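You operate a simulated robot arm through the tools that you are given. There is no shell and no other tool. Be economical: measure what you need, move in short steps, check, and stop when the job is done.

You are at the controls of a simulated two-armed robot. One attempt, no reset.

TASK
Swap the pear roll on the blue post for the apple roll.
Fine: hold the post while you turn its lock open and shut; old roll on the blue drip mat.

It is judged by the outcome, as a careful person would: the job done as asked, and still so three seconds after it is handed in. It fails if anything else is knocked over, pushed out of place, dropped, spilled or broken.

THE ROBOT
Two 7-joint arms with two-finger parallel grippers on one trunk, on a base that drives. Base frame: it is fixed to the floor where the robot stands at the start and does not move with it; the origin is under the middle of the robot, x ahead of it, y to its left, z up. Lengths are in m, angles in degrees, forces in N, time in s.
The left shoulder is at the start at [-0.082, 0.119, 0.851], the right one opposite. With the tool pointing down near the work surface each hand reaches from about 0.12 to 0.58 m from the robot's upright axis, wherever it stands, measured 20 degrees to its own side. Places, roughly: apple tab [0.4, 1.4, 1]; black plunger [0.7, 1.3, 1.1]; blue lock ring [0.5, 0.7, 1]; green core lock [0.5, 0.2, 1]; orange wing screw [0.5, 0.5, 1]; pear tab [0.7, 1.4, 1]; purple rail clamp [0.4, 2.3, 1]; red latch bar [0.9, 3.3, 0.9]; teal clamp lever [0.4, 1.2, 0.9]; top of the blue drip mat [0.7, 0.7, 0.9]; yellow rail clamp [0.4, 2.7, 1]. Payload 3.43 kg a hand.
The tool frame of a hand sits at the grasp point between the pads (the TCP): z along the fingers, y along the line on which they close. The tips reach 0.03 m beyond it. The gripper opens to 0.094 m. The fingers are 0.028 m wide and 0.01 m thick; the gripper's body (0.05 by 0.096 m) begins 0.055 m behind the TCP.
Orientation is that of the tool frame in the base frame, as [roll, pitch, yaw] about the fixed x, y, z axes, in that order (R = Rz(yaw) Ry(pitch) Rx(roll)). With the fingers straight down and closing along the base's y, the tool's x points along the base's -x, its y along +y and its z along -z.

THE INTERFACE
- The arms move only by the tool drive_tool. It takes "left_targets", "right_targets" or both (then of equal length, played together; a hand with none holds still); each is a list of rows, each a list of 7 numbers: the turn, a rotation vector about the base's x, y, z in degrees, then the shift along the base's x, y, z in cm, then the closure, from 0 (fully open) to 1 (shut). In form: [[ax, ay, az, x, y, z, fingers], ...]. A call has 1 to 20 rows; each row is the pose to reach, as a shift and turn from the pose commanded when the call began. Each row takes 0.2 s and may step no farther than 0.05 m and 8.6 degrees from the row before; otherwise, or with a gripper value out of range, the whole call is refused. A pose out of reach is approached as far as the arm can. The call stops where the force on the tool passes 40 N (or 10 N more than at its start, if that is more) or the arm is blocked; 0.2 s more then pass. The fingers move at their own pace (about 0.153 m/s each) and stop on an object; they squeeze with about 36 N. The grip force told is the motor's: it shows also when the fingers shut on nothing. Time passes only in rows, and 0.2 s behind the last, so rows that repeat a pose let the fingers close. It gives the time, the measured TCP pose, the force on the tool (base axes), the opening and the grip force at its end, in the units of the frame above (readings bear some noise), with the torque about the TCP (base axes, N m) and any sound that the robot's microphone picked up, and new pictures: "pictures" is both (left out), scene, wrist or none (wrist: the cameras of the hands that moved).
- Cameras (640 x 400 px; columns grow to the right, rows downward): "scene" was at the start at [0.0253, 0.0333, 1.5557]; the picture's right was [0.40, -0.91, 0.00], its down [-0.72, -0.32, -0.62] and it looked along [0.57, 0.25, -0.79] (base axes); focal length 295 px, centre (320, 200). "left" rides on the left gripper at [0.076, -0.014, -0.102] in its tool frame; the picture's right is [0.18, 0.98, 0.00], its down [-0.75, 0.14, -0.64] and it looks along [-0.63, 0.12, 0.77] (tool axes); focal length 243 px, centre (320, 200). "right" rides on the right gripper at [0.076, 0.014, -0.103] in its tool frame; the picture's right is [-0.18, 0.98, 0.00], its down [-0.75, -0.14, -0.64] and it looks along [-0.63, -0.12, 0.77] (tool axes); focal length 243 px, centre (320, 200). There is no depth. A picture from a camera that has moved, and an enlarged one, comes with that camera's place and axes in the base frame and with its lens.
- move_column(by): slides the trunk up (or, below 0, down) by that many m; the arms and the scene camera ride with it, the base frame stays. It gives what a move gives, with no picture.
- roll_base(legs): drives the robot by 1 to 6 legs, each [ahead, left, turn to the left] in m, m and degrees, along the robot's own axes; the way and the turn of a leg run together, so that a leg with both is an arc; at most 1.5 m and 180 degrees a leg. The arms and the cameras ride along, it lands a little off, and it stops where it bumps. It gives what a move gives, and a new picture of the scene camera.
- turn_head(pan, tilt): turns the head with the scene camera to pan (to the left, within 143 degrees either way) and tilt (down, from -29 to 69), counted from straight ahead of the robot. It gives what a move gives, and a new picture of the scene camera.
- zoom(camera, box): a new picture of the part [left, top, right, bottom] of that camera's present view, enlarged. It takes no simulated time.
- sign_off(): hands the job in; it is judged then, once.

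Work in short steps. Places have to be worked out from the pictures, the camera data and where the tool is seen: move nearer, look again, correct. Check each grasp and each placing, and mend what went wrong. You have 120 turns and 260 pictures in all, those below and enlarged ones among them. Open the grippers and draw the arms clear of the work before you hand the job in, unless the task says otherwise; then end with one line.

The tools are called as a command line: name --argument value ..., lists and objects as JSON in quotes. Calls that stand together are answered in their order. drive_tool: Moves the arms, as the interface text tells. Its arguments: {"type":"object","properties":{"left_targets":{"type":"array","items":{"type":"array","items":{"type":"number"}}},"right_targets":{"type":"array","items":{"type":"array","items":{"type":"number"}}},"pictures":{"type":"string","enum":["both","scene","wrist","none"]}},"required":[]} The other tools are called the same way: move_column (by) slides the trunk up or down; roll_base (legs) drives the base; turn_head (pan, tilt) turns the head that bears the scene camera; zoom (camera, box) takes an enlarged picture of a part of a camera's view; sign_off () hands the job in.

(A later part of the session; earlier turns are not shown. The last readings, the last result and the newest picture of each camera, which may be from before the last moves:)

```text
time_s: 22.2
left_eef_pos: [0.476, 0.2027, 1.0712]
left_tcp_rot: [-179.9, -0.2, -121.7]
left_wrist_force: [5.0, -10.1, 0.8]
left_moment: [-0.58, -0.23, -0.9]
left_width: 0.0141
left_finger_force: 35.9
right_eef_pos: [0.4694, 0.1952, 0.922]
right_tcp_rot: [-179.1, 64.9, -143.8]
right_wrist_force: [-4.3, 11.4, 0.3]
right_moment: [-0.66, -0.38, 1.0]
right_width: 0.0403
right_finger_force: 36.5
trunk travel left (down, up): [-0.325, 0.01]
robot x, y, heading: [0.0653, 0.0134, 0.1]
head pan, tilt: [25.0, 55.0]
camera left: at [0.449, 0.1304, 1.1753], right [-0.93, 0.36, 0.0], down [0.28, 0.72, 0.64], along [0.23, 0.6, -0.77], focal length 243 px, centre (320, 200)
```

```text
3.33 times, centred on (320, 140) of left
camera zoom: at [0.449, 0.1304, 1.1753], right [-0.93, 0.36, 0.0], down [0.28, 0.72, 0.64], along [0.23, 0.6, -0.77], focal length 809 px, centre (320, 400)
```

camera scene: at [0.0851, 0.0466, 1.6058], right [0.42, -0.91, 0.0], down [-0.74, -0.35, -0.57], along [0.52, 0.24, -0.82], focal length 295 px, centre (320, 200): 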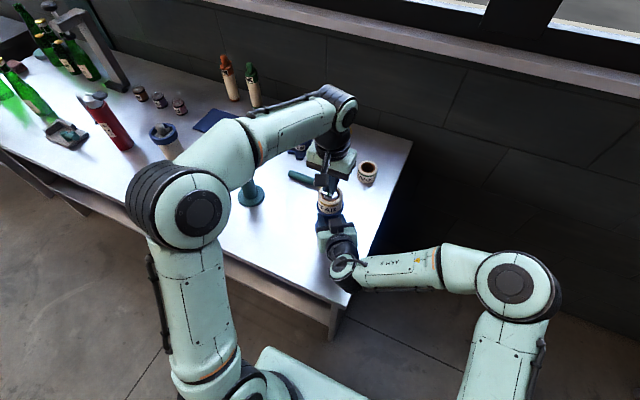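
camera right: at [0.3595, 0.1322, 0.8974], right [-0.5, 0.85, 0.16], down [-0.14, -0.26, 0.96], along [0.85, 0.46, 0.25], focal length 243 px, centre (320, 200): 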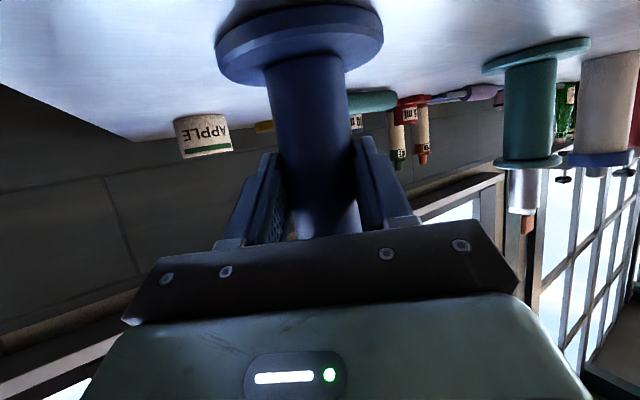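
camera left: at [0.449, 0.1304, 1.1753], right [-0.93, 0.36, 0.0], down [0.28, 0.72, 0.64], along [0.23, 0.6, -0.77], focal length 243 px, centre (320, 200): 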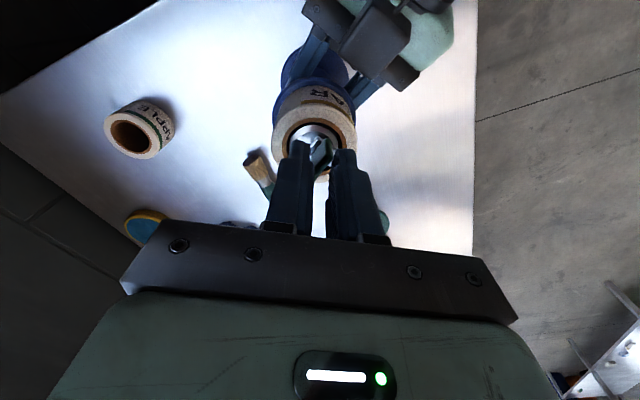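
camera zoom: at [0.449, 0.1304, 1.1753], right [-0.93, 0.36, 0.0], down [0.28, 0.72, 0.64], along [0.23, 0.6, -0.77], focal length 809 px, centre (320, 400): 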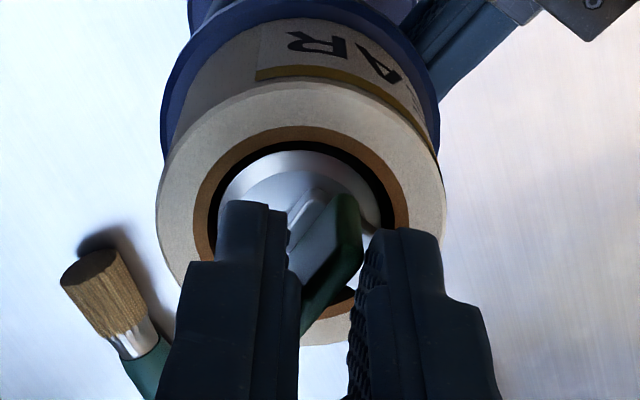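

I open the fingers and rise a little to see the actual tab and pawl position.

drive_tool --left_targets '[[0, 0, 0, 0, 0, 0, 0.5], [0, 0, 0, 0, 0, 2, 0.4], [0, 0, 0, 0, 0, 5, 0.3]]' --pictures "scene"

zoom --camera "left" --box '[250, 90, 390, 220]'

zoom --camera "scene" --box '[305, 170, 355, 220]'

```text
time_s: 23.0
left_eef_pos: [0.4767, 0.2025, 1.1216]
left_tcp_rot: [179.9, -0.1, -121.6]
left_wrist_force: [-0.2, -0.2, 0.4]
left_moment: [-0.03, -0.02, -0.04]
left_width: 0.0656
left_finger_force: 0.1
right_eef_pos: [0.4696, 0.1931, 0.9223]
right_tcp_rot: [-179.1, 64.9, -144.1]
right_wrist_force: [0.6, -2.1, 1.3]
right_moment: [0.01, 0.07, -0.04]
right_width: 0.0405
right_finger_force: 35.8
trunk travel left (down, up): [-0.325, 0.01]
robot x, y, heading: [0.0626, 0.0128, 0.3]
head pan, tilt: [25.0, 55.0]
camera scene: at [0.0852, 0.0461, 1.6058], right [0.42, -0.91, 0.0], down [-0.74, -0.35, -0.57], along [0.52, 0.24, -0.82], focal length 295 px, centre (320, 200)
```

scene: 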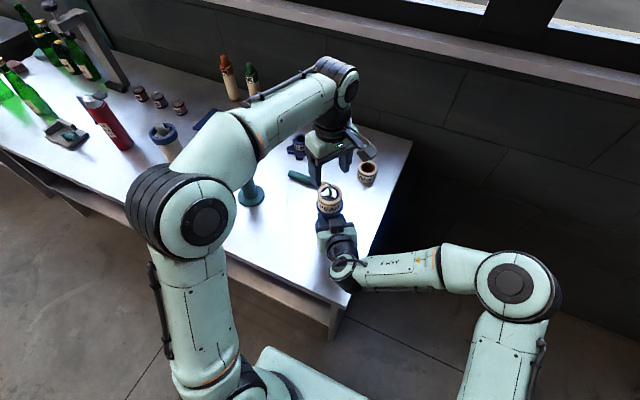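

```text
3.08 times, centred on (320, 155) of left
camera zoom: at [0.45, 0.13, 1.2241], right [-0.93, 0.36, 0.0], down [0.28, 0.72, 0.64], along [0.23, 0.6, -0.77], focal length 746 px, centre (320, 338)
```

zoom: 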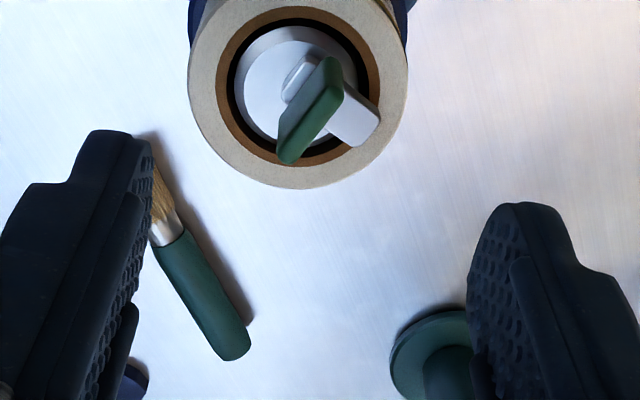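

```text
8.00 times, centred on (330, 195) of scene
camera zoom: at [0.0852, 0.0461, 1.6058], right [0.42, -0.91, 0.0], down [-0.74, -0.35, -0.57], along [0.52, 0.24, -0.82], focal length 2359 px, centre (240, 240)
```

zoom: 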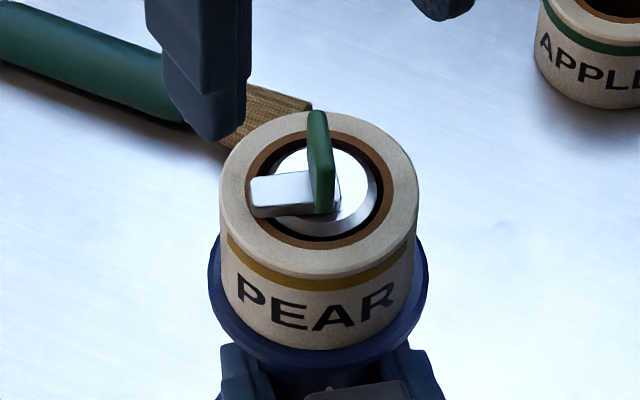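

The tab turned only ~28° CCW, then stopped (the roll also dragged ~12°): CCW seems the wrong way or at a stop. I regrip the tab at its present angle and try clockwise.

drive_tool --left_targets '[[0, 0, -8, 0, 0, 0, 0.4], [0, 0, -16, 0, 0, 0, 0.4], [0, 0, -24, 0, 0, 0, 0.4], [0, 0, -29, 0, 0, -1, 0.4], [0, 0, -29, -0.1, 0, -5, 0.4], [0, 0, -29, -0.1, 0, -5, 0.8], [0, 0, -29, -0.1, 0, -5, 1], [0, 0, -29, -0.1, 0, -5, 1]]' --pictures "none"

drive_tool --left_targets '[[0, 0, -7, 0, 0, 0, 1], [0, 0, -14, 0, 0, 0, 1], [0, 0, -21, 0, 0, 0, 1], [0, 0, -28, 0, 0, 0, 1]]' --pictures "none"

zoom --camera "scene" --box '[305, 170, 355, 220]'

```text
time_s: 24.8
left_eef_pos: [0.4741, 0.2021, 1.0708]
left_tcp_rot: [-179.9, -0.1, -150.7]
left_wrist_force: [4.3, -8.9, 0.3]
left_moment: [-0.2, -0.37, -0.03]
left_width: 0.0053
left_finger_force: 36.0
right_eef_pos: [0.4692, 0.1954, 0.9222]
right_tcp_rot: [-179.1, 64.9, -143.8]
right_wrist_force: [-4.3, 8.0, 0.0]
right_moment: [-0.99, -0.05, 0.14]
right_width: 0.0403
right_finger_force: 35.6
trunk travel left (down, up): [-0.325, 0.01]
robot x, y, heading: [0.0628, 0.014, 0.1]
head pan, tilt: [25.0, 55.0]
```

```text
time_s: 25.8
left_eef_pos: [0.4758, 0.2033, 1.0727]
left_tcp_rot: [179.9, -0.1, -178.9]
left_wrist_force: [6.4, -8.1, -5.8]
left_moment: [-0.34, -1.09, 0.0]
left_width: 0.0052
left_finger_force: 35.9
right_eef_pos: [0.4709, 0.1937, 0.9235]
right_tcp_rot: [-179.1, 64.9, -144.0]
right_wrist_force: [-6.5, 9.0, 4.2]
right_moment: [-0.89, 0.07, 0.12]
right_width: 0.0407
right_finger_force: 36.2
trunk travel left (down, up): [-0.325, 0.01]
robot x, y, heading: [0.0623, 0.0114, 0.2]
head pan, tilt: [25.0, 55.0]
```

```text
8.00 times, centred on (330, 195) of scene
camera zoom: at [0.0855, 0.0466, 1.6058], right [0.42, -0.91, 0.0], down [-0.74, -0.35, -0.57], along [0.52, 0.24, -0.82], focal length 2359 px, centre (240, 240)
```

zoom: 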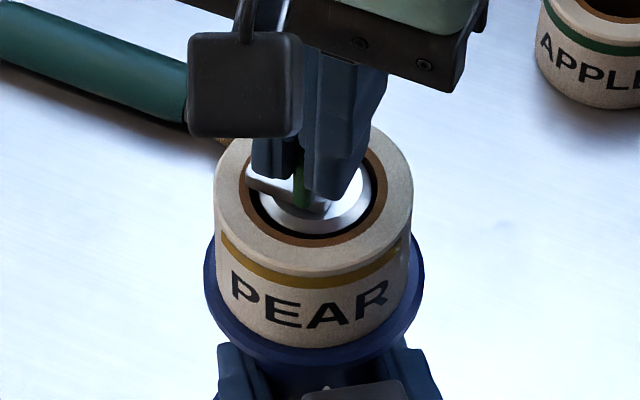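

Clockwise moved freely back to the start. I keep turning clockwise in steps with small centring corrections.

drive_tool --left_targets '[[0, 0, -7, 0.1, -0.1, 0, 1], [0, 0, -14, 0.1, -0.15, 0, 1], [0, 0, -21, 0.1, -0.15, 0, 1], [0, 0, -28, 0.1, -0.15, 0, 1]]' --pictures "none"

zoom --camera "scene" --box '[305, 170, 355, 220]'

```text
time_s: 26.8
left_eef_pos: [0.4756, 0.2035, 1.0712]
left_tcp_rot: [179.9, -0.1, 153.3]
left_wrist_force: [11.6, 2.3, -8.1]
left_moment: [-0.3, -1.0, 0.0]
left_width: 0.0055
left_finger_force: 36.3
right_eef_pos: [0.471, 0.1926, 0.9235]
right_tcp_rot: [-179.1, 64.9, -144.1]
right_wrist_force: [-11.4, -2.0, 7.6]
right_moment: [0.73, -0.73, 0.04]
right_width: 0.0406
right_finger_force: 35.7
trunk travel left (down, up): [-0.325, 0.01]
robot x, y, heading: [0.0629, 0.0145, 0.0]
head pan, tilt: [25.0, 55.0]
```

```text
8.00 times, centred on (330, 195) of scene
camera zoom: at [0.0855, 0.0467, 1.6058], right [0.42, -0.91, 0.0], down [-0.74, -0.35, -0.57], along [0.52, 0.24, -0.82], focal length 2359 px, centre (240, 240)
```

zoom: 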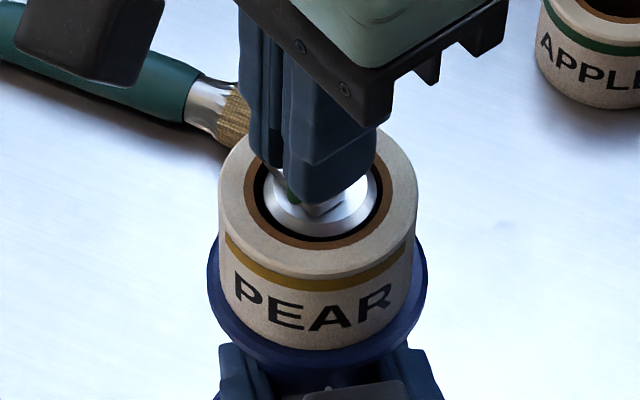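

Clockwise is free. Continue, with force-reducing corrections, toward 90° and beyond.

drive_tool --left_targets '[[0, 0, -7, 0.1, 0, -0.1, 1], [0, 0, -14, 0.15, 0, -0.1, 1], [0, 0, -21, 0.2, 0, -0.1, 1], [0, 0, -28, 0.2, 0, -0.1, 1], [0, 0, -35, 0.2, 0, -0.1, 1]]' --pictures "none"

zoom --camera "scene" --box '[305, 170, 355, 220]'

zoom --camera "left" --box '[240, 60, 400, 200]'

```text
time_s: 28.0
left_eef_pos: [0.4778, 0.2036, 1.0717]
left_tcp_rot: [179.9, -0.1, 118.2]
left_wrist_force: [-1.8, 8.8, 5.5]
left_moment: [1.22, 0.46, 0.03]
left_width: 0.0053
left_finger_force: 36.0
right_eef_pos: [0.4711, 0.1923, 0.9224]
right_tcp_rot: [-179.1, 65.0, -144.3]
right_wrist_force: [0.9, -6.2, 0.8]
right_moment: [0.48, 0.17, -0.17]
right_width: 0.0403
right_finger_force: 36.3
trunk travel left (down, up): [-0.325, 0.01]
robot x, y, heading: [0.0646, 0.0141, -0.0]
head pan, tilt: [25.0, 55.0]
```

```text
8.00 times, centred on (330, 195) of scene
camera zoom: at [0.0847, 0.0467, 1.6058], right [0.42, -0.91, 0.0], down [-0.74, -0.35, -0.57], along [0.52, 0.24, -0.82], focal length 2359 px, centre (240, 240)
```

zoom: 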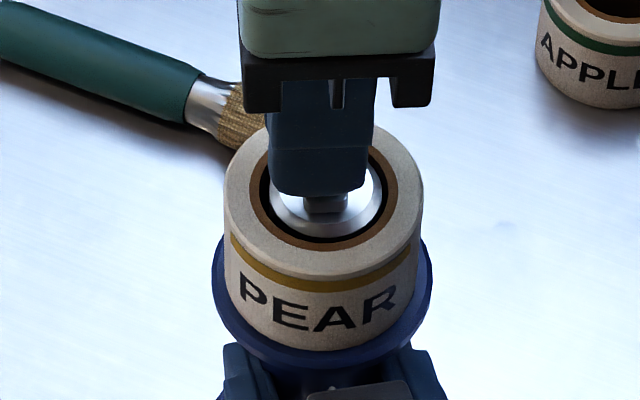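

```text
2.86 times, centred on (320, 130) of left
camera zoom: at [0.4298, 0.2631, 1.1736], right [0.78, 0.63, 0.0], down [0.48, -0.6, 0.64], along [0.4, -0.5, -0.77], focal length 693 px, centre (320, 400)
```

zoom: 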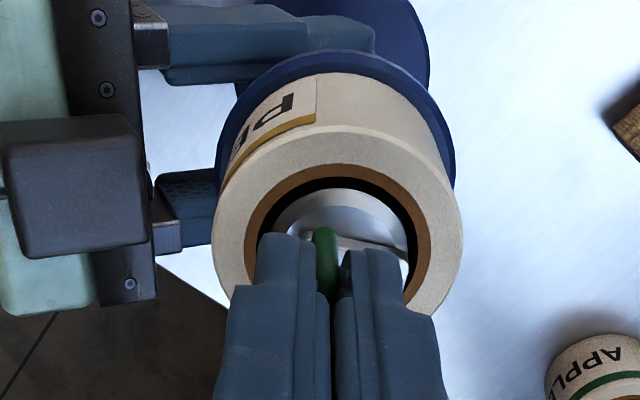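

At 62° CW the pawl seems to be drawing inside the bore. Continue to ~95° and watch for a stop/click.

drive_tool --left_targets '[[0, 0, -7, 0, 0.1, 0.1, 1], [0, 0, -14, 0, 0.1, 0.1, 1], [0, 0, -21, 0, 0.1, 0.1, 1], [0, 0, -27, 0, 0.1, 0.1, 1]]' --pictures "none"

zoom --camera "left" --box '[240, 60, 400, 200]'

```text
time_s: 29.0
left_eef_pos: [0.4766, 0.2035, 1.0702]
left_tcp_rot: [179.8, -0.2, 91.3]
left_wrist_force: [5.0, 11.7, -0.1]
left_moment: [0.58, -0.21, 1.02]
left_width: 0.0112
left_finger_force: 36.8
right_eef_pos: [0.4694, 0.192, 0.9221]
right_tcp_rot: [-179.1, 64.9, -144.2]
right_wrist_force: [-4.5, -12.9, 1.9]
right_moment: [0.86, -0.55, -0.95]
right_width: 0.0406
right_finger_force: 36.3
trunk travel left (down, up): [-0.325, 0.01]
robot x, y, heading: [0.0643, 0.0118, 0.3]
head pan, tilt: [25.0, 55.0]
```

```text
2.86 times, centred on (320, 130) of left
camera zoom: at [0.4624, 0.2786, 1.1738], right [0.98, 0.21, 0.0], down [0.16, -0.75, 0.64], along [0.14, -0.63, -0.77], focal length 693 px, centre (320, 400)
```

zoom: 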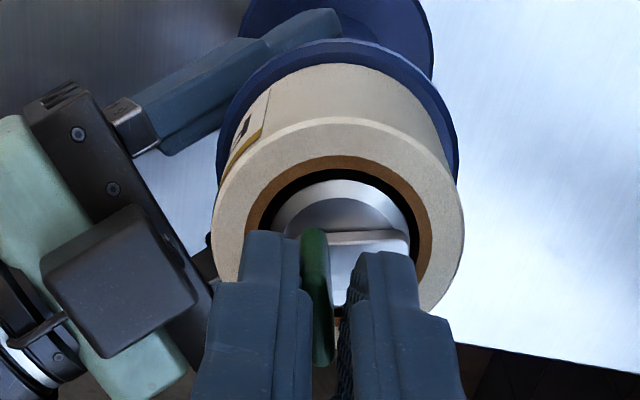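

A stop at about −77°. I release and rise to see whether the pawl is clear of the roll now.

drive_tool --left_targets '[[0, 0, 0, 0, 0, 0, 0.5], [0, 0, 0, 0, 0, 2, 0.4], [0, 0, 0, 0, 3, 5, 0.3]]' --pictures "none"

zoom --camera "left" --box '[240, 80, 400, 220]'

zoom --camera "scene" --box '[305, 170, 355, 220]'

```text
time_s: 29.8
left_eef_pos: [0.4782, 0.234, 1.1217]
left_tcp_rot: [179.9, 0.0, 91.1]
left_wrist_force: [-0.1, -0.2, 0.0]
left_moment: [-0.04, 0.0, 0.02]
left_width: 0.066
left_finger_force: 0.0
right_eef_pos: [0.4696, 0.1941, 0.9234]
right_tcp_rot: [-179.1, 64.9, -144.1]
right_wrist_force: [-1.2, 2.0, -0.3]
right_moment: [0.0, 0.26, -0.06]
right_width: 0.0403
right_finger_force: 36.0
trunk travel left (down, up): [-0.325, 0.01]
robot x, y, heading: [0.0645, 0.0122, 0.0]
head pan, tilt: [25.0, 55.0]
```

```text
2.86 times, centred on (320, 150) of left
camera zoom: at [0.463, 0.3084, 1.2241], right [0.98, 0.2, 0.0], down [0.16, -0.75, 0.64], along [0.13, -0.63, -0.77], focal length 693 px, centre (320, 343)
```

zoom: 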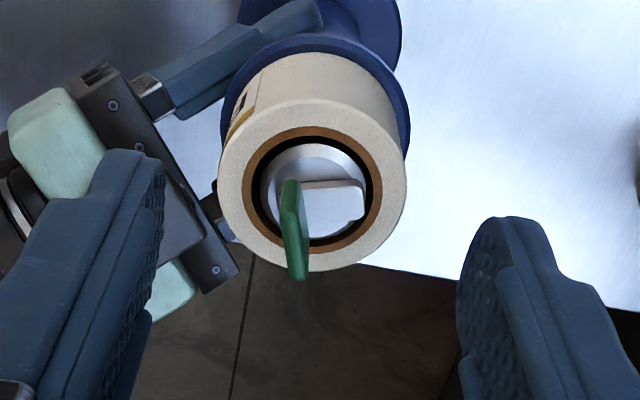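

```text
8.00 times, centred on (330, 195) of scene
camera zoom: at [0.0847, 0.0471, 1.6058], right [0.42, -0.91, 0.0], down [-0.74, -0.35, -0.57], along [0.52, 0.24, -0.82], focal length 2359 px, centre (240, 240)
```

zoom: 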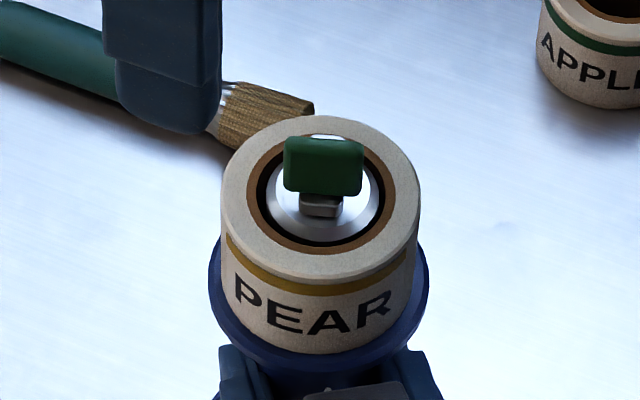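

The lock is open: the pawl now lies inside the bore, clear of the roll. Still holding the post, I turn the left hand back to yaw 180 to grasp the roll.

drive_tool --left_targets '[[0, 0, 8, 0, 0, 1, 0], [0, 0, 16, 0, -1, 1, 0], [0, 0, 24, 0, -2, 1, 0], [0, 0, 32, 0, -3.4, 1, 0], [0, 0, 40, -1, -3.4, 1, 0], [0, 0, 48, -2, -3.4, 1, 0], [0, 0, 56, -3, -3.4, 1, 0], [0, 0, 64, -4, -3.4, 1, 0], [0, 0, 72, -4, -3.4, 1, 0], [0, 0, 80, -4, -3.4, 1, 0], [0, 0, 88.5, -4, -3.4, 1, 0]]' --pictures "none"

drive_tool --left_targets '[[0, -7.5, 0, 0, 0, 0, 0], [0, -15, 0, 0, 0, 0, 0], [0, -22.5, 0, 0, 0, 0, 0], [0, -30, 0, 0, 0, 0, 0]]'

```text
time_s: 32.2
left_eef_pos: [0.4371, 0.1984, 1.1332]
left_tcp_rot: [180.0, -0.1, 179.9]
left_wrist_force: [0.5, 0.0, -0.2]
left_moment: [0.02, -0.02, -0.01]
left_width: 0.0938
left_finger_force: 0.0
right_eef_pos: [0.4701, 0.1936, 0.9227]
right_tcp_rot: [-179.2, 64.9, -144.1]
right_wrist_force: [-0.8, -0.2, 0.6]
right_moment: [-0.08, 0.16, 0.02]
right_width: 0.0404
right_finger_force: 36.3
trunk travel left (down, up): [-0.325, 0.01]
robot x, y, heading: [0.0628, 0.0128, 0.2]
head pan, tilt: [25.0, 55.0]
```

```text
time_s: 33.2
left_eef_pos: [0.4389, 0.1974, 1.1326]
left_tcp_rot: [179.8, 30.0, 179.8]
left_wrist_force: [0.1, -0.6, 0.5]
left_moment: [0.01, 0.02, 0.02]
left_width: 0.0941
left_finger_force: 0.0
right_eef_pos: [0.4693, 0.1931, 0.9221]
right_tcp_rot: [-179.1, 64.9, -144.1]
right_wrist_force: [-0.7, -1.2, -0.1]
right_moment: [-0.1, 0.25, -0.01]
right_width: 0.0406
right_finger_force: 35.9
trunk travel left (down, up): [-0.325, 0.01]
robot x, y, heading: [0.0648, 0.0129, -0.0]
head pan, tilt: [25.0, 55.0]
camera scene: at [0.0848, 0.0466, 1.6057], right [0.42, -0.91, 0.0], down [-0.74, -0.35, -0.57], along [0.52, 0.24, -0.82], focal length 295 px, centre (320, 200)
camera left: at [0.3213, 0.1837, 1.1835], right [-0.16, 0.98, -0.09], down [0.33, 0.14, 0.93], along [0.93, 0.12, -0.35], focal length 243 px, centre (320, 200)
```

scene: 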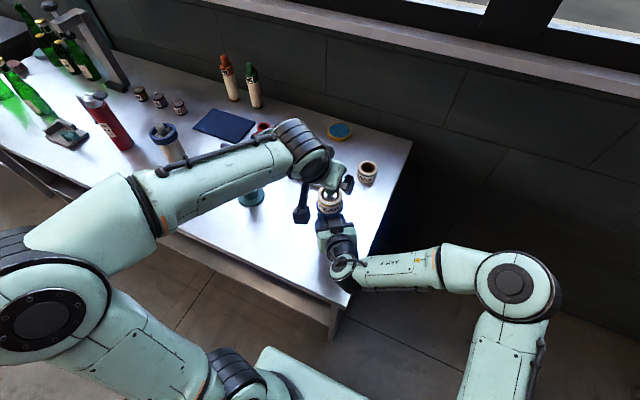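
left: 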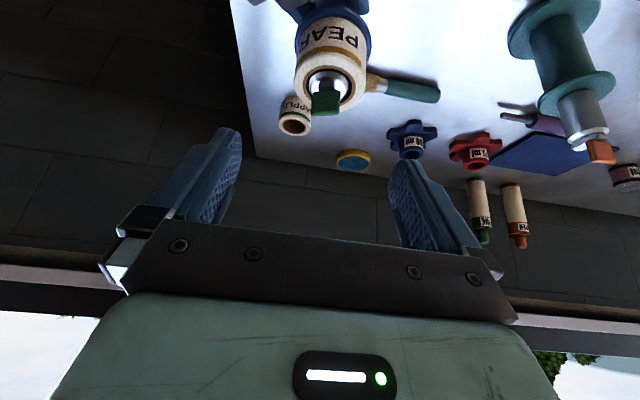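

I lower the tilted left hand around the roll (y-centred), checking before closing.

drive_tool --left_targets '[[0, 0, 0, 1.5, 0.2, -3, 0], [0, 0, 0, 2.8, 0.3, -6, 0], [0, 0, 0, 2.8, 0.3, -9, 0], [0, 0, 0, 2.8, 0.3, -10.5, 0]]'

```text
time_s: 34.2
left_eef_pos: [0.4662, 0.2011, 1.029]
left_tcp_rot: [179.7, 29.9, 179.9]
left_wrist_force: [-0.1, 0.6, -0.2]
left_moment: [-0.01, -0.01, 0.01]
left_width: 0.0938
left_finger_force: 0.1
right_eef_pos: [0.4706, 0.193, 0.9226]
right_tcp_rot: [-179.3, 64.9, -144.1]
right_wrist_force: [-0.4, 0.7, -0.1]
right_moment: [-0.01, 0.17, -0.03]
right_width: 0.0402
right_finger_force: 35.5
trunk travel left (down, up): [-0.325, 0.01]
robot x, y, heading: [0.0637, 0.0157, 0.2]
head pan, tilt: [25.0, 55.0]
camera scene: at [0.0853, 0.0466, 1.6058], right [0.42, -0.91, 0.0], down [-0.74, -0.35, -0.57], along [0.52, 0.24, -0.82], focal length 295 px, centre (320, 200)
camera left: at [0.3494, 0.1864, 1.0785], right [-0.16, 0.98, -0.09], down [0.33, 0.14, 0.93], along [0.93, 0.12, -0.35], focal length 243 px, centre (320, 200)
```

scene: 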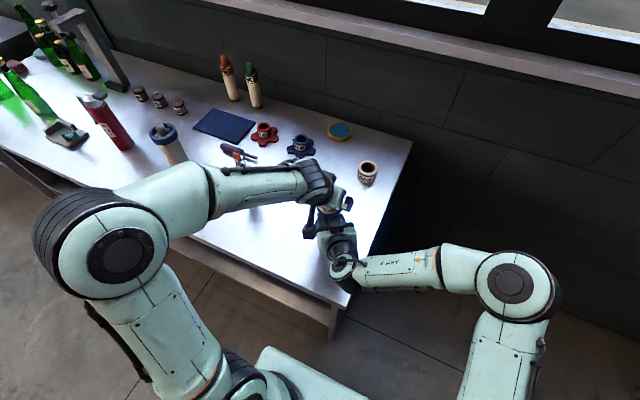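
left: 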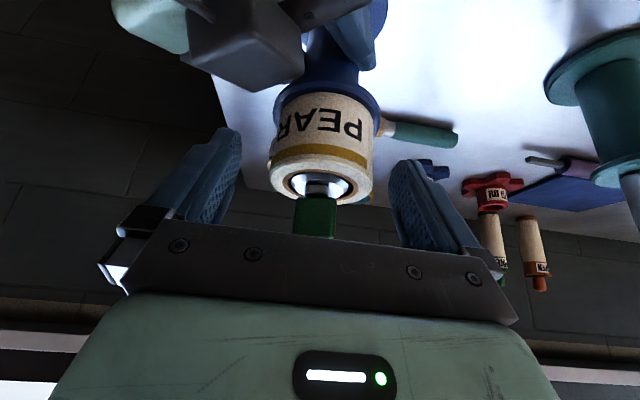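

The roll is centred between the fingers. I close on it.

drive_tool --left_targets '[[0, 0, 0, 0.3, 0, 0, 0.2], [0, 0, 0, 0.3, 0, 0, 0.3], [0, 0, 0, 0.3, 0, 0, 0.6], [0, 0, 0, 0.3, 0, 0, 0.8]]' --pictures "wrist"

```text
time_s: 35.2
left_eef_pos: [0.4696, 0.2005, 1.0275]
left_tcp_rot: [179.8, 29.9, 179.7]
left_wrist_force: [0.6, -1.3, -0.5]
left_moment: [0.04, 0.0, 0.0]
left_width: 0.057
left_finger_force: 36.0
right_eef_pos: [0.4714, 0.1927, 0.9232]
right_tcp_rot: [-179.1, 65.0, -144.1]
right_wrist_force: [-0.9, 1.1, 0.5]
right_moment: [-0.05, 0.12, -0.03]
right_width: 0.0402
right_finger_force: 36.3
trunk travel left (down, up): [-0.325, 0.01]
robot x, y, heading: [0.0648, 0.012, -0.2]
head pan, tilt: [25.0, 55.0]
camera left: at [0.3525, 0.1864, 1.0786], right [-0.16, 0.98, -0.09], down [0.33, 0.14, 0.93], along [0.93, 0.12, -0.35], focal length 243 px, centre (320, 200)
```

left: 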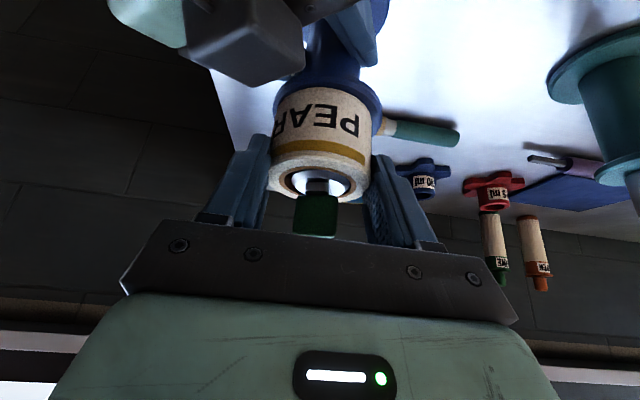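

Gripped (57 mm). I lift straight up slowly while the right hand holds the post.

drive_tool --left_targets '[[0, 0, 0, 0, 0, 1, 0.8], [0, 0, 0, 0, 0, 2.5, 0.8], [0, 0, 0, 0, 0, 4.5, 0.8], [0, 0, 0, 0, 0, 7, 0.8], [0, 0, 0, 0, 0, 10, 0.8]]'

```text
time_s: 36.4
left_eef_pos: [0.4694, 0.202, 1.127]
left_tcp_rot: [179.7, 29.9, 179.8]
left_wrist_force: [0.4, 0.6, -0.5]
left_moment: [0.03, 0.02, -0.02]
left_width: 0.057
left_finger_force: 36.4
right_eef_pos: [0.4683, 0.1925, 0.9225]
right_tcp_rot: [-179.1, 64.9, -144.1]
right_wrist_force: [-0.9, 0.3, -0.7]
right_moment: [-0.05, 0.18, -0.01]
right_width: 0.0404
right_finger_force: 36.1
trunk travel left (down, up): [-0.325, 0.01]
robot x, y, heading: [0.0657, 0.0116, -0.1]
head pan, tilt: [25.0, 55.0]
camera scene: at [0.0853, 0.0465, 1.6058], right [0.42, -0.91, 0.0], down [-0.74, -0.35, -0.57], along [0.52, 0.24, -0.82], focal length 295 px, centre (320, 200)
camera left: at [0.3532, 0.1884, 1.1774], right [-0.16, 0.98, -0.09], down [0.33, 0.14, 0.93], along [0.93, 0.12, -0.35], focal length 243 px, centre (320, 200)
```

scene: 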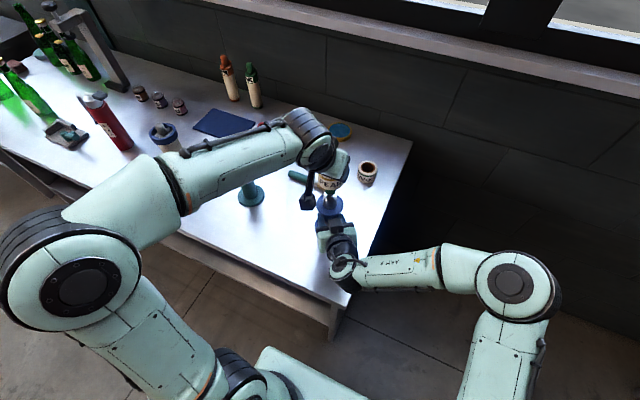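
left: 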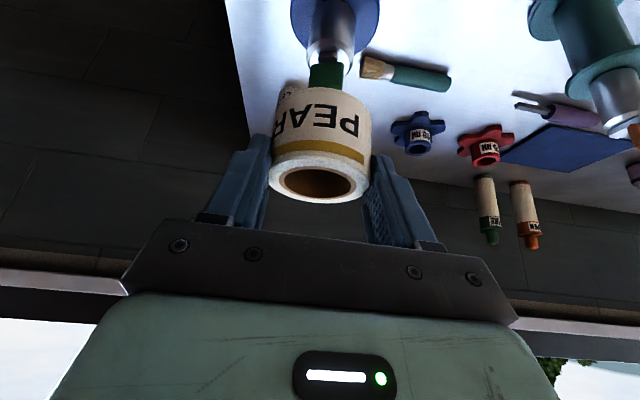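

The pear roll is off. Now I release the post with the right hand and back it straight out, while lifting the left a bit more.

drive_tool --right_targets '[[0, 0, 0, 0, 0, 0, 0.3], [0, 0, 0, 0, 0, 0, 0], [0, 0, 0, -2, -1.4, 0, 0], [0, 0, 0, -5, -3.5, 0, 0], [0, 0, 0, -8, -5.6, 0, 0], [0, 0, 0, -10.5, -7.3, 2, 0]]' --left_targets '[[0, 0, 0, 0, 0, 1, 0.8], [0, 0, 0, 0, 0, 3, 0.8], [0, 0, 0, -2, 0, 4, 0.8], [0, 0, 0, -5, 0, 4, 0.8], [0, 0, 0, -8, 0, 4, 0.8], [0, 0, 0, -11, 2, 4, 0.8]]'

```text
time_s: 37.8
left_eef_pos: [0.3561, 0.2258, 1.1633]
left_tcp_rot: [179.9, 29.9, 179.8]
left_wrist_force: [0.3, 0.6, -1.2]
left_moment: [-0.02, 0.0, 0.02]
left_width: 0.0571
left_finger_force: 36.0
right_eef_pos: [0.3672, 0.1171, 0.9439]
right_tcp_rot: [-179.1, 64.9, -144.0]
right_wrist_force: [0.1, 0.4, -0.8]
right_moment: [-0.02, 0.0, -0.02]
right_width: 0.094
right_finger_force: 0.2
trunk travel left (down, up): [-0.325, 0.01]
robot x, y, heading: [0.0665, 0.0104, 0.2]
head pan, tilt: [25.0, 55.0]
camera scene: at [0.083, 0.0469, 1.6057], right [0.42, -0.91, 0.0], down [-0.74, -0.35, -0.57], along [0.52, 0.24, -0.82], focal length 295 px, centre (320, 200)
camera right: at [0.2551, 0.0565, 0.9189], right [-0.5, 0.85, 0.16], down [-0.14, -0.26, 0.96], along [0.85, 0.46, 0.25], focal length 243 px, centre (320, 200)
camera left: at [0.24, 0.2109, 1.2142], right [-0.16, 0.98, -0.09], down [0.33, 0.14, 0.93], along [0.93, 0.12, -0.35], focal length 243 px, centre (320, 200)
```

scene: 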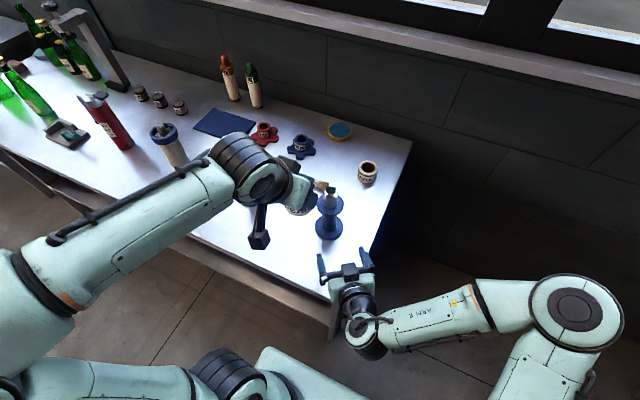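
right: 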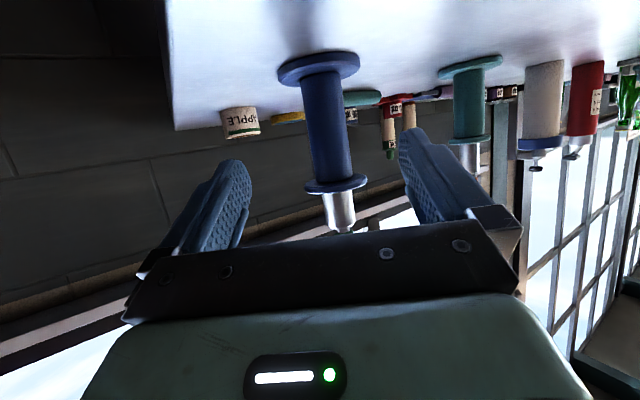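
left: 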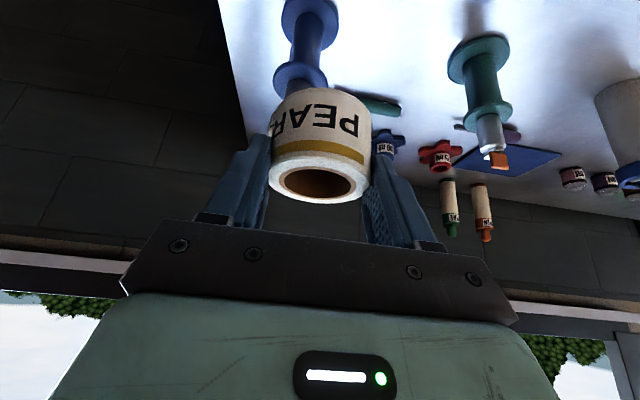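

Post stands upright. I raise the right hand, then back up, drive left, and come forward facing the mat.

drive_tool --right_targets '[[0, 0, 0, 0, 0, 4, 0], [0, 0, 0, 0, -1, 8, 0], [0, 0, 0, 0, -2, 11, 0]]' --pictures "none"

roll_base --legs '[[-0.1, 0, 0], [0, 0.52, 0], [0.08, 0, 0]]'

```text
time_s: 38.6
left_eef_pos: [0.3588, 0.2244, 1.1644]
left_tcp_rot: [179.7, 29.9, 179.8]
left_wrist_force: [-0.4, -0.8, -0.5]
left_moment: [0.02, 0.05, 0.01]
left_width: 0.0566
left_finger_force: 36.6
right_eef_pos: [0.3665, 0.0978, 1.0531]
right_tcp_rot: [-179.1, 64.7, -143.9]
right_wrist_force: [-0.5, -0.1, -0.7]
right_moment: [0.01, -0.01, 0.0]
right_width: 0.0942
right_finger_force: 0.1
trunk travel left (down, up): [-0.325, 0.01]
robot x, y, heading: [0.0648, 0.0166, -0.1]
head pan, tilt: [25.0, 55.0]
```

```text
time_s: 45.1
left_eef_pos: [0.3423, 0.7497, 1.1632]
left_tcp_rot: [179.7, 29.9, 179.2]
left_wrist_force: [0.0, -0.1, -1.4]
left_moment: [0.01, 0.02, 0.0]
left_width: 0.0566
left_finger_force: 36.2
right_eef_pos: [0.351, 0.622, 1.0522]
right_tcp_rot: [-179.2, 65.0, -144.6]
right_wrist_force: [-0.4, -0.3, 0.6]
right_moment: [0.0, 0.01, 0.01]
right_width: 0.094
right_finger_force: 0.0
trunk travel left (down, up): [-0.325, 0.01]
robot x, y, heading: [0.0461, 0.5414, -0.4]
head pan, tilt: [25.0, 55.0]
camera scene: at [0.0685, 0.5733, 1.6055], right [0.42, -0.91, 0.0], down [-0.74, -0.34, -0.57], along [0.52, 0.24, -0.82], focal length 295 px, centre (320, 200)
```

scene: 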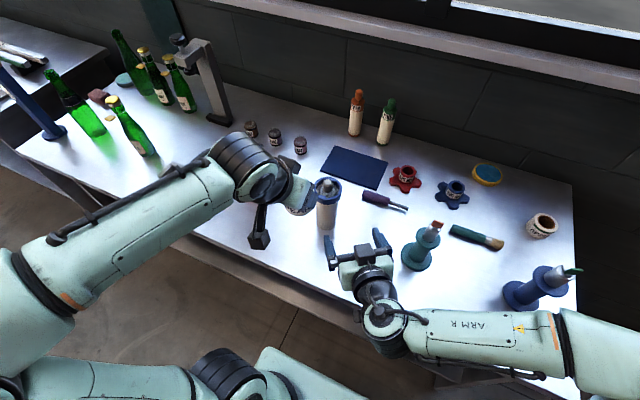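

Mat centre ≈(0.712, 0.745); the blue-ring post (≈(0.485,0.74), top ≈1.02) stands in between, so I'll pass above it. I raise the right hand and edge the base forward a bit.

drive_tool --right_targets '[[0, 0, 0, 0, -2, 4, 0], [0, 0, 0, 0, -4, 7, 0]]' --pictures "none"

roll_base --legs '[[0.05, 0, 0.4]]'

```text
time_s: 45.7
left_eef_pos: [0.3436, 0.7487, 1.1633]
left_tcp_rot: [179.9, 29.8, 179.2]
left_wrist_force: [0.9, 0.2, 0.0]
left_moment: [0.0, 0.03, 0.0]
left_width: 0.0565
left_finger_force: 35.4
right_eef_pos: [0.3518, 0.5819, 1.1237]
right_tcp_rot: [-179.2, 64.8, -144.6]
right_wrist_force: [0.4, 0.7, -0.1]
right_moment: [0.03, 0.03, 0.02]
right_width: 0.0939
right_finger_force: 0.1
trunk travel left (down, up): [-0.325, 0.01]
robot x, y, heading: [0.0495, 0.5382, -0.2]
head pan, tilt: [25.0, 55.0]
```

```text
time_s: 46.6
left_eef_pos: [0.3894, 0.7499, 1.164]
left_tcp_rot: [179.8, 30.0, 179.4]
left_wrist_force: [-0.2, -0.1, 0.5]
left_moment: [-0.02, 0.03, 0.0]
left_width: 0.0567
left_finger_force: 35.8
right_eef_pos: [0.3976, 0.5836, 1.1224]
right_tcp_rot: [-179.1, 64.8, -144.2]
right_wrist_force: [0.3, -0.4, -0.2]
right_moment: [-0.02, -0.04, 0.0]
right_width: 0.0943
right_finger_force: 0.1
trunk travel left (down, up): [-0.325, 0.01]
robot x, y, heading: [0.095, 0.5384, -0.1]
head pan, tilt: [25.0, 55.0]
camera scene: at [0.1146, 0.573, 1.6054], right [0.42, -0.91, 0.0], down [-0.74, -0.34, -0.57], along [0.52, 0.24, -0.82], focal length 295 px, centre (320, 200)
```

scene: 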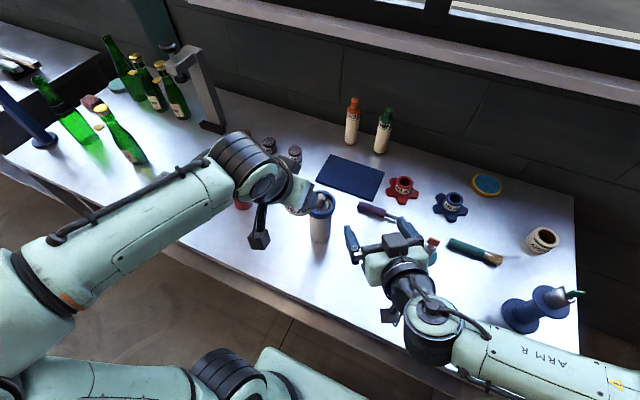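

No block; base x=0.095. I carry the roll over the blue-ring post (TCP ≥1.1 there) and then down toward the mat, stopping at z≈1.0.

drive_tool --left_targets '[[0, 0, 0, 4, 0, -1, 0.8], [0, 0, 0, 8, 0, -2, 0.8], [0, 0, 0, 12, 0, -3.5, 0.8], [0, 0, 0, 16, 0, -5, 0.8], [0, 0, 0, 20, 0, -7, 0.8], [0, 0, 0, 24, 0, -9.5, 0.8], [0, 0, 0, 28, -0.2, -12.5, 0.8], [0, 0, 0, 31, -0.5, -16, 0.8]]'

```text
time_s: 48.5
left_eef_pos: [0.6969, 0.7455, 1.0049]
left_tcp_rot: [179.9, 29.8, 179.5]
left_wrist_force: [-0.2, -0.1, -0.5]
left_moment: [0.01, -0.01, -0.03]
left_width: 0.0565
left_finger_force: 36.5
right_eef_pos: [0.3996, 0.5843, 1.1237]
right_tcp_rot: [-179.1, 64.7, -144.4]
right_wrist_force: [-0.1, 0.0, -0.2]
right_moment: [0.02, 0.03, 0.02]
right_width: 0.0941
right_finger_force: 0.0
trunk travel left (down, up): [-0.325, 0.01]
robot x, y, heading: [0.0936, 0.539, -0.1]
head pan, tilt: [25.0, 55.0]
camera scene: at [0.1172, 0.5728, 1.6058], right [0.42, -0.91, 0.0], down [-0.74, -0.34, -0.57], along [0.52, 0.24, -0.82], focal length 295 px, centre (320, 200)
camera left: at [0.5809, 0.7317, 1.0547], right [-0.15, 0.98, -0.09], down [0.33, 0.14, 0.93], along [0.93, 0.11, -0.35], focal length 243 px, centre (320, 200)
```

scene: 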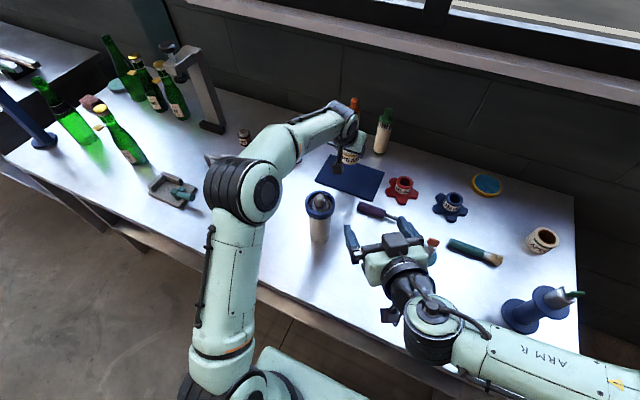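
left: 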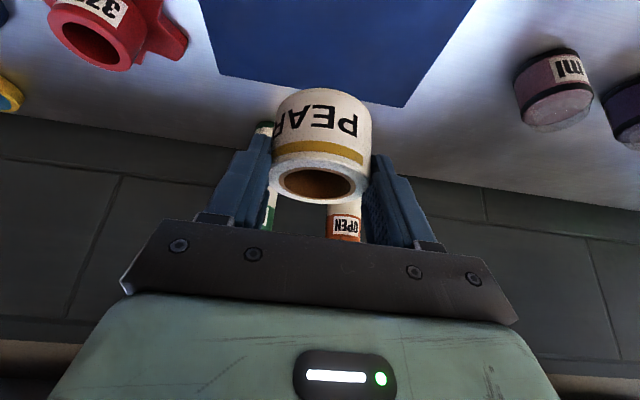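

Over the mat centre. I lower to just above the mat, then in small steps with the force stop.

drive_tool --left_targets '[[0, 0, 0, 0.3, 0, -3, 0.8], [0, 0, 0, 0.3, 0, -6, 0.8], [0, 0, 0, 0.3, 0, -8, 0.8], [0, 0, 0, 0.3, 0, -8.8, 0.8]]' --pictures "wrist"

```text
time_s: 49.5
left_eef_pos: [0.7034, 0.7467, 0.9149]
left_tcp_rot: [179.9, 29.8, 179.6]
left_wrist_force: [0.3, 0.2, -0.4]
left_moment: [-0.02, 0.0, 0.02]
left_width: 0.0565
left_finger_force: 35.6
right_eef_pos: [0.3988, 0.583, 1.1244]
right_tcp_rot: [-179.1, 65.0, -144.3]
right_wrist_force: [-1.4, -0.8, 0.5]
right_moment: [-0.01, 0.01, 0.03]
right_width: 0.0942
right_finger_force: 0.2
trunk travel left (down, up): [-0.325, 0.01]
robot x, y, heading: [0.0954, 0.5376, -0.2]
head pan, tilt: [25.0, 55.0]
camera left: at [0.5873, 0.7325, 0.9657], right [-0.15, 0.98, -0.09], down [0.33, 0.14, 0.93], along [0.93, 0.11, -0.35], focal length 243 px, centre (320, 200)
```

left: 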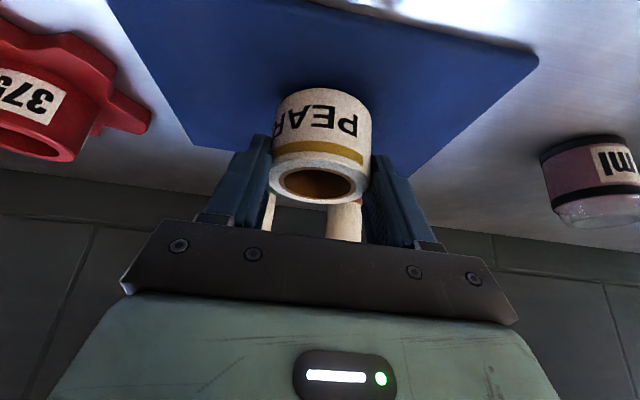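

Near the mat; I go down in 2–3 mm steps until a contact force shows.

drive_tool --left_targets '[[0, 0, 0, 0, 0, -0.4, 0.8], [0, 0, 0, 0, 0, -0.8, 0.8], [0, 0, 0, 0, 0, -1.0, 0.8]]' --pictures "none"

```text
time_s: 50.2
left_eef_pos: [0.7021, 0.7445, 0.9103]
left_tcp_rot: [179.7, 30.4, 179.4]
left_wrist_force: [-3.2, 0.5, 23.1]
left_moment: [-0.01, 0.52, 0.03]
left_width: 0.0564
left_finger_force: 35.9
right_eef_pos: [0.3967, 0.583, 1.1242]
right_tcp_rot: [-178.9, 65.0, -144.1]
right_wrist_force: [0.2, -0.6, -0.7]
right_moment: [-0.02, 0.0, 0.02]
right_width: 0.0938
right_finger_force: 0.0
trunk travel left (down, up): [-0.325, 0.01]
robot x, y, heading: [0.0939, 0.5419, 0.0]
head pan, tilt: [25.0, 55.0]
```

Contact (23 N up) at z=0.910. I ease up 3 mm and open slowly.

drive_tool --left_targets '[[0, 0, 0, 0, 0, 0.4, 0.8], [0, 0, 0, 0, 0, 0.4, 0.35], [0, 0, 0, 0, 0, 0.4, 0.2], [0, 0, 0, 0, 0, 0.4, 0.05], [0, 0, 0, 0, 0, 0.4, 0.0]]' --pictures "wrist"

```text
time_s: 51.5
left_eef_pos: [0.7023, 0.7455, 0.9084]
left_tcp_rot: [179.9, 29.9, 179.4]
left_wrist_force: [0.9, 0.2, 0.6]
left_moment: [0.01, 0.0, 0.0]
left_width: 0.0938
left_finger_force: 0.2
right_eef_pos: [0.399, 0.5833, 1.1245]
right_tcp_rot: [-179.1, 64.9, -144.3]
right_wrist_force: [-0.4, -0.1, 0.5]
right_moment: [0.01, -0.01, -0.01]
right_width: 0.094
right_finger_force: 0.1
trunk travel left (down, up): [-0.325, 0.01]
robot x, y, heading: [0.0959, 0.5375, -0.4]
head pan, tilt: [25.0, 55.0]
camera left: at [0.5862, 0.732, 0.9595], right [-0.15, 0.98, -0.09], down [0.33, 0.14, 0.93], along [0.93, 0.11, -0.35], focal length 243 px, centre (320, 200)
```

left: 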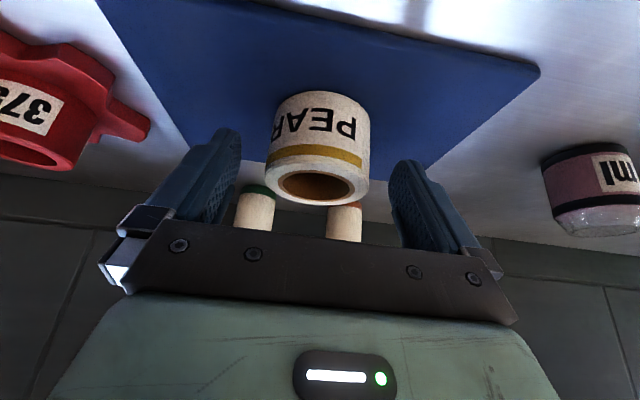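

The pear stands on the mat, released. I raise the hand and return back over the blue-ring post.

drive_tool --left_targets '[[0, 0, 0, 0, 0, 3, 0], [0, 0, 0, 0, 0, 6, 0], [0, 0, 0, -1, 0, 9.5, 0], [0, 0, 0, -4, 0, 13, 0], [0, 0, 0, -7, 0.2, 16, 0], [0, 0, 0, -10, 0.2, 19, 0], [0, 0, 0, -14, 0.2, 21, 0], [0, 0, 0, -18, 0.2, 22, 0], [0, 0, 0, -22, 0.2, 23, 0], [0, 0, 0, -26, 0, 24, 0], [0, 0, 0, -30, 0, 25, 0]]'

```text
time_s: 53.9
left_eef_pos: [0.4006, 0.7452, 1.1582]
left_tcp_rot: [179.8, 30.0, 179.4]
left_wrist_force: [-1.5, 0.8, -0.2]
left_moment: [0.05, -0.03, -0.02]
left_width: 0.094
left_finger_force: 0.1
right_eef_pos: [0.3971, 0.5835, 1.124]
right_tcp_rot: [-179.0, 64.9, -144.3]
right_wrist_force: [-0.1, -0.3, -0.5]
right_moment: [0.05, -0.01, -0.01]
right_width: 0.0938
right_finger_force: 0.0
trunk travel left (down, up): [-0.325, 0.01]
robot x, y, heading: [0.0953, 0.5403, -0.1]
head pan, tilt: [25.0, 55.0]
camera scene: at [0.1145, 0.573, 1.6057], right [0.42, -0.91, 0.0], down [-0.74, -0.34, -0.57], along [0.52, 0.24, -0.82], focal length 295 px, centre (320, 200)
camera left: at [0.2845, 0.731, 1.2087], right [-0.15, 0.98, -0.09], down [0.33, 0.14, 0.93], along [0.93, 0.11, -0.35], focal length 243 px, centre (320, 200)
```

scene: 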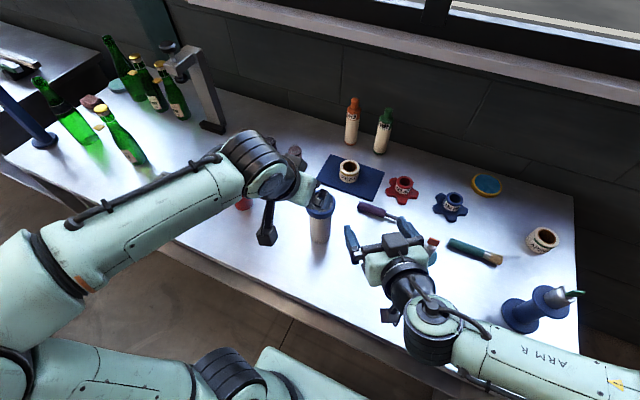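
left: 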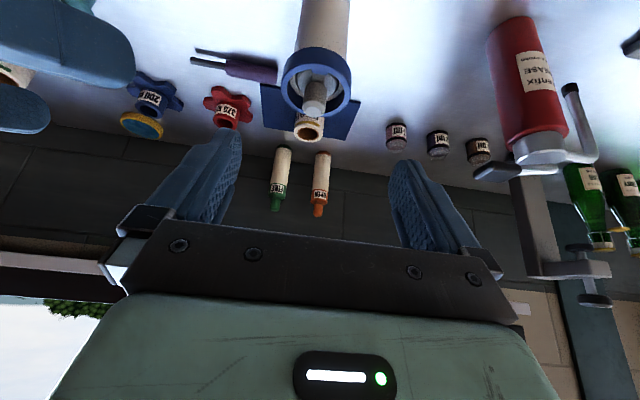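

Pear roll is well on the mat. Now I drive back to the blue post / apple station.

roll_base --legs '[[-0.1, 0, 0], [0, -0.565, 0], [0.075, 0, 0]]'

```text
time_s: 60.6
left_eef_pos: [0.3752, 0.1901, 1.1576]
left_tcp_rot: [179.8, 30.0, -179.8]
left_wrist_force: [0.0, 0.5, -0.5]
left_moment: [0.02, 0.03, -0.01]
left_width: 0.0939
left_finger_force: 0.1
right_eef_pos: [0.3753, 0.0278, 1.1235]
right_tcp_rot: [-179.2, 64.9, -143.4]
right_wrist_force: [-0.4, -0.4, -0.3]
right_moment: [0.0, 0.02, 0.0]
right_width: 0.0939
right_finger_force: 0.0
trunk travel left (down, up): [-0.325, 0.01]
robot x, y, heading: [0.0721, -0.0175, 0.8]
head pan, tilt: [25.0, 55.0]
camera scene: at [0.0917, 0.0143, 1.6055], right [0.43, -0.9, 0.0], down [-0.74, -0.35, -0.57], along [0.52, 0.25, -0.82], focal length 295 px, centre (320, 200)
```

scene: 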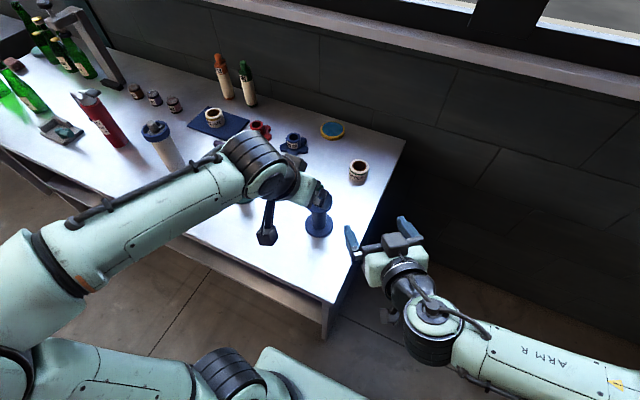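

zoom --camera "scene" --box '[290, 140, 390, 240]'

zoom --camera "left" --box '[200, 0, 440, 150]'

```text
4.00 times, centred on (340, 190) of scene
camera zoom: at [0.0917, 0.0143, 1.6055], right [0.43, -0.9, 0.0], down [-0.74, -0.35, -0.57], along [0.52, 0.25, -0.82], focal length 1180 px, centre (240, 240)
```

zoom: 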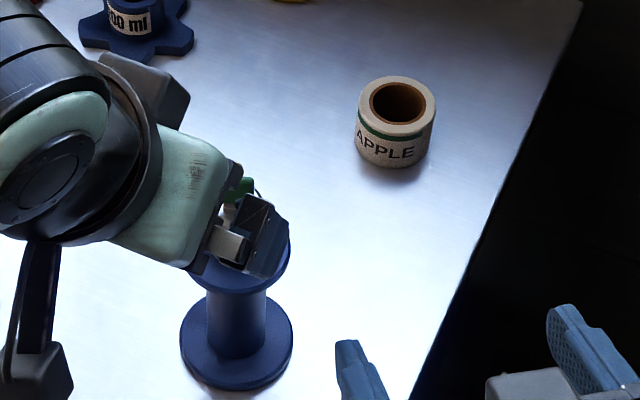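

```text
2.67 times, centred on (320, 75) of left
camera zoom: at [0.2596, 0.1745, 1.2083], right [-0.17, 0.98, -0.09], down [0.33, 0.14, 0.93], along [0.93, 0.12, -0.35], focal length 647 px, centre (320, 533)
```

zoom: 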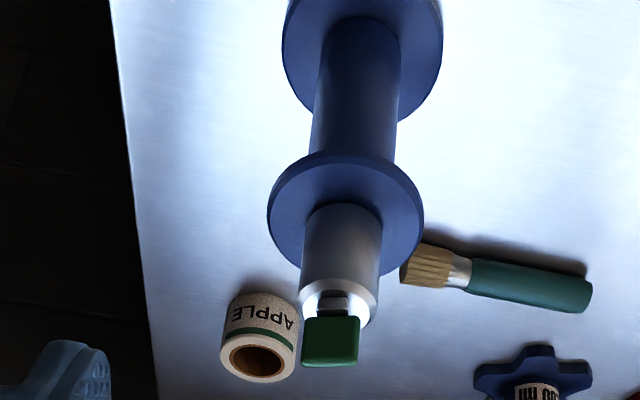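

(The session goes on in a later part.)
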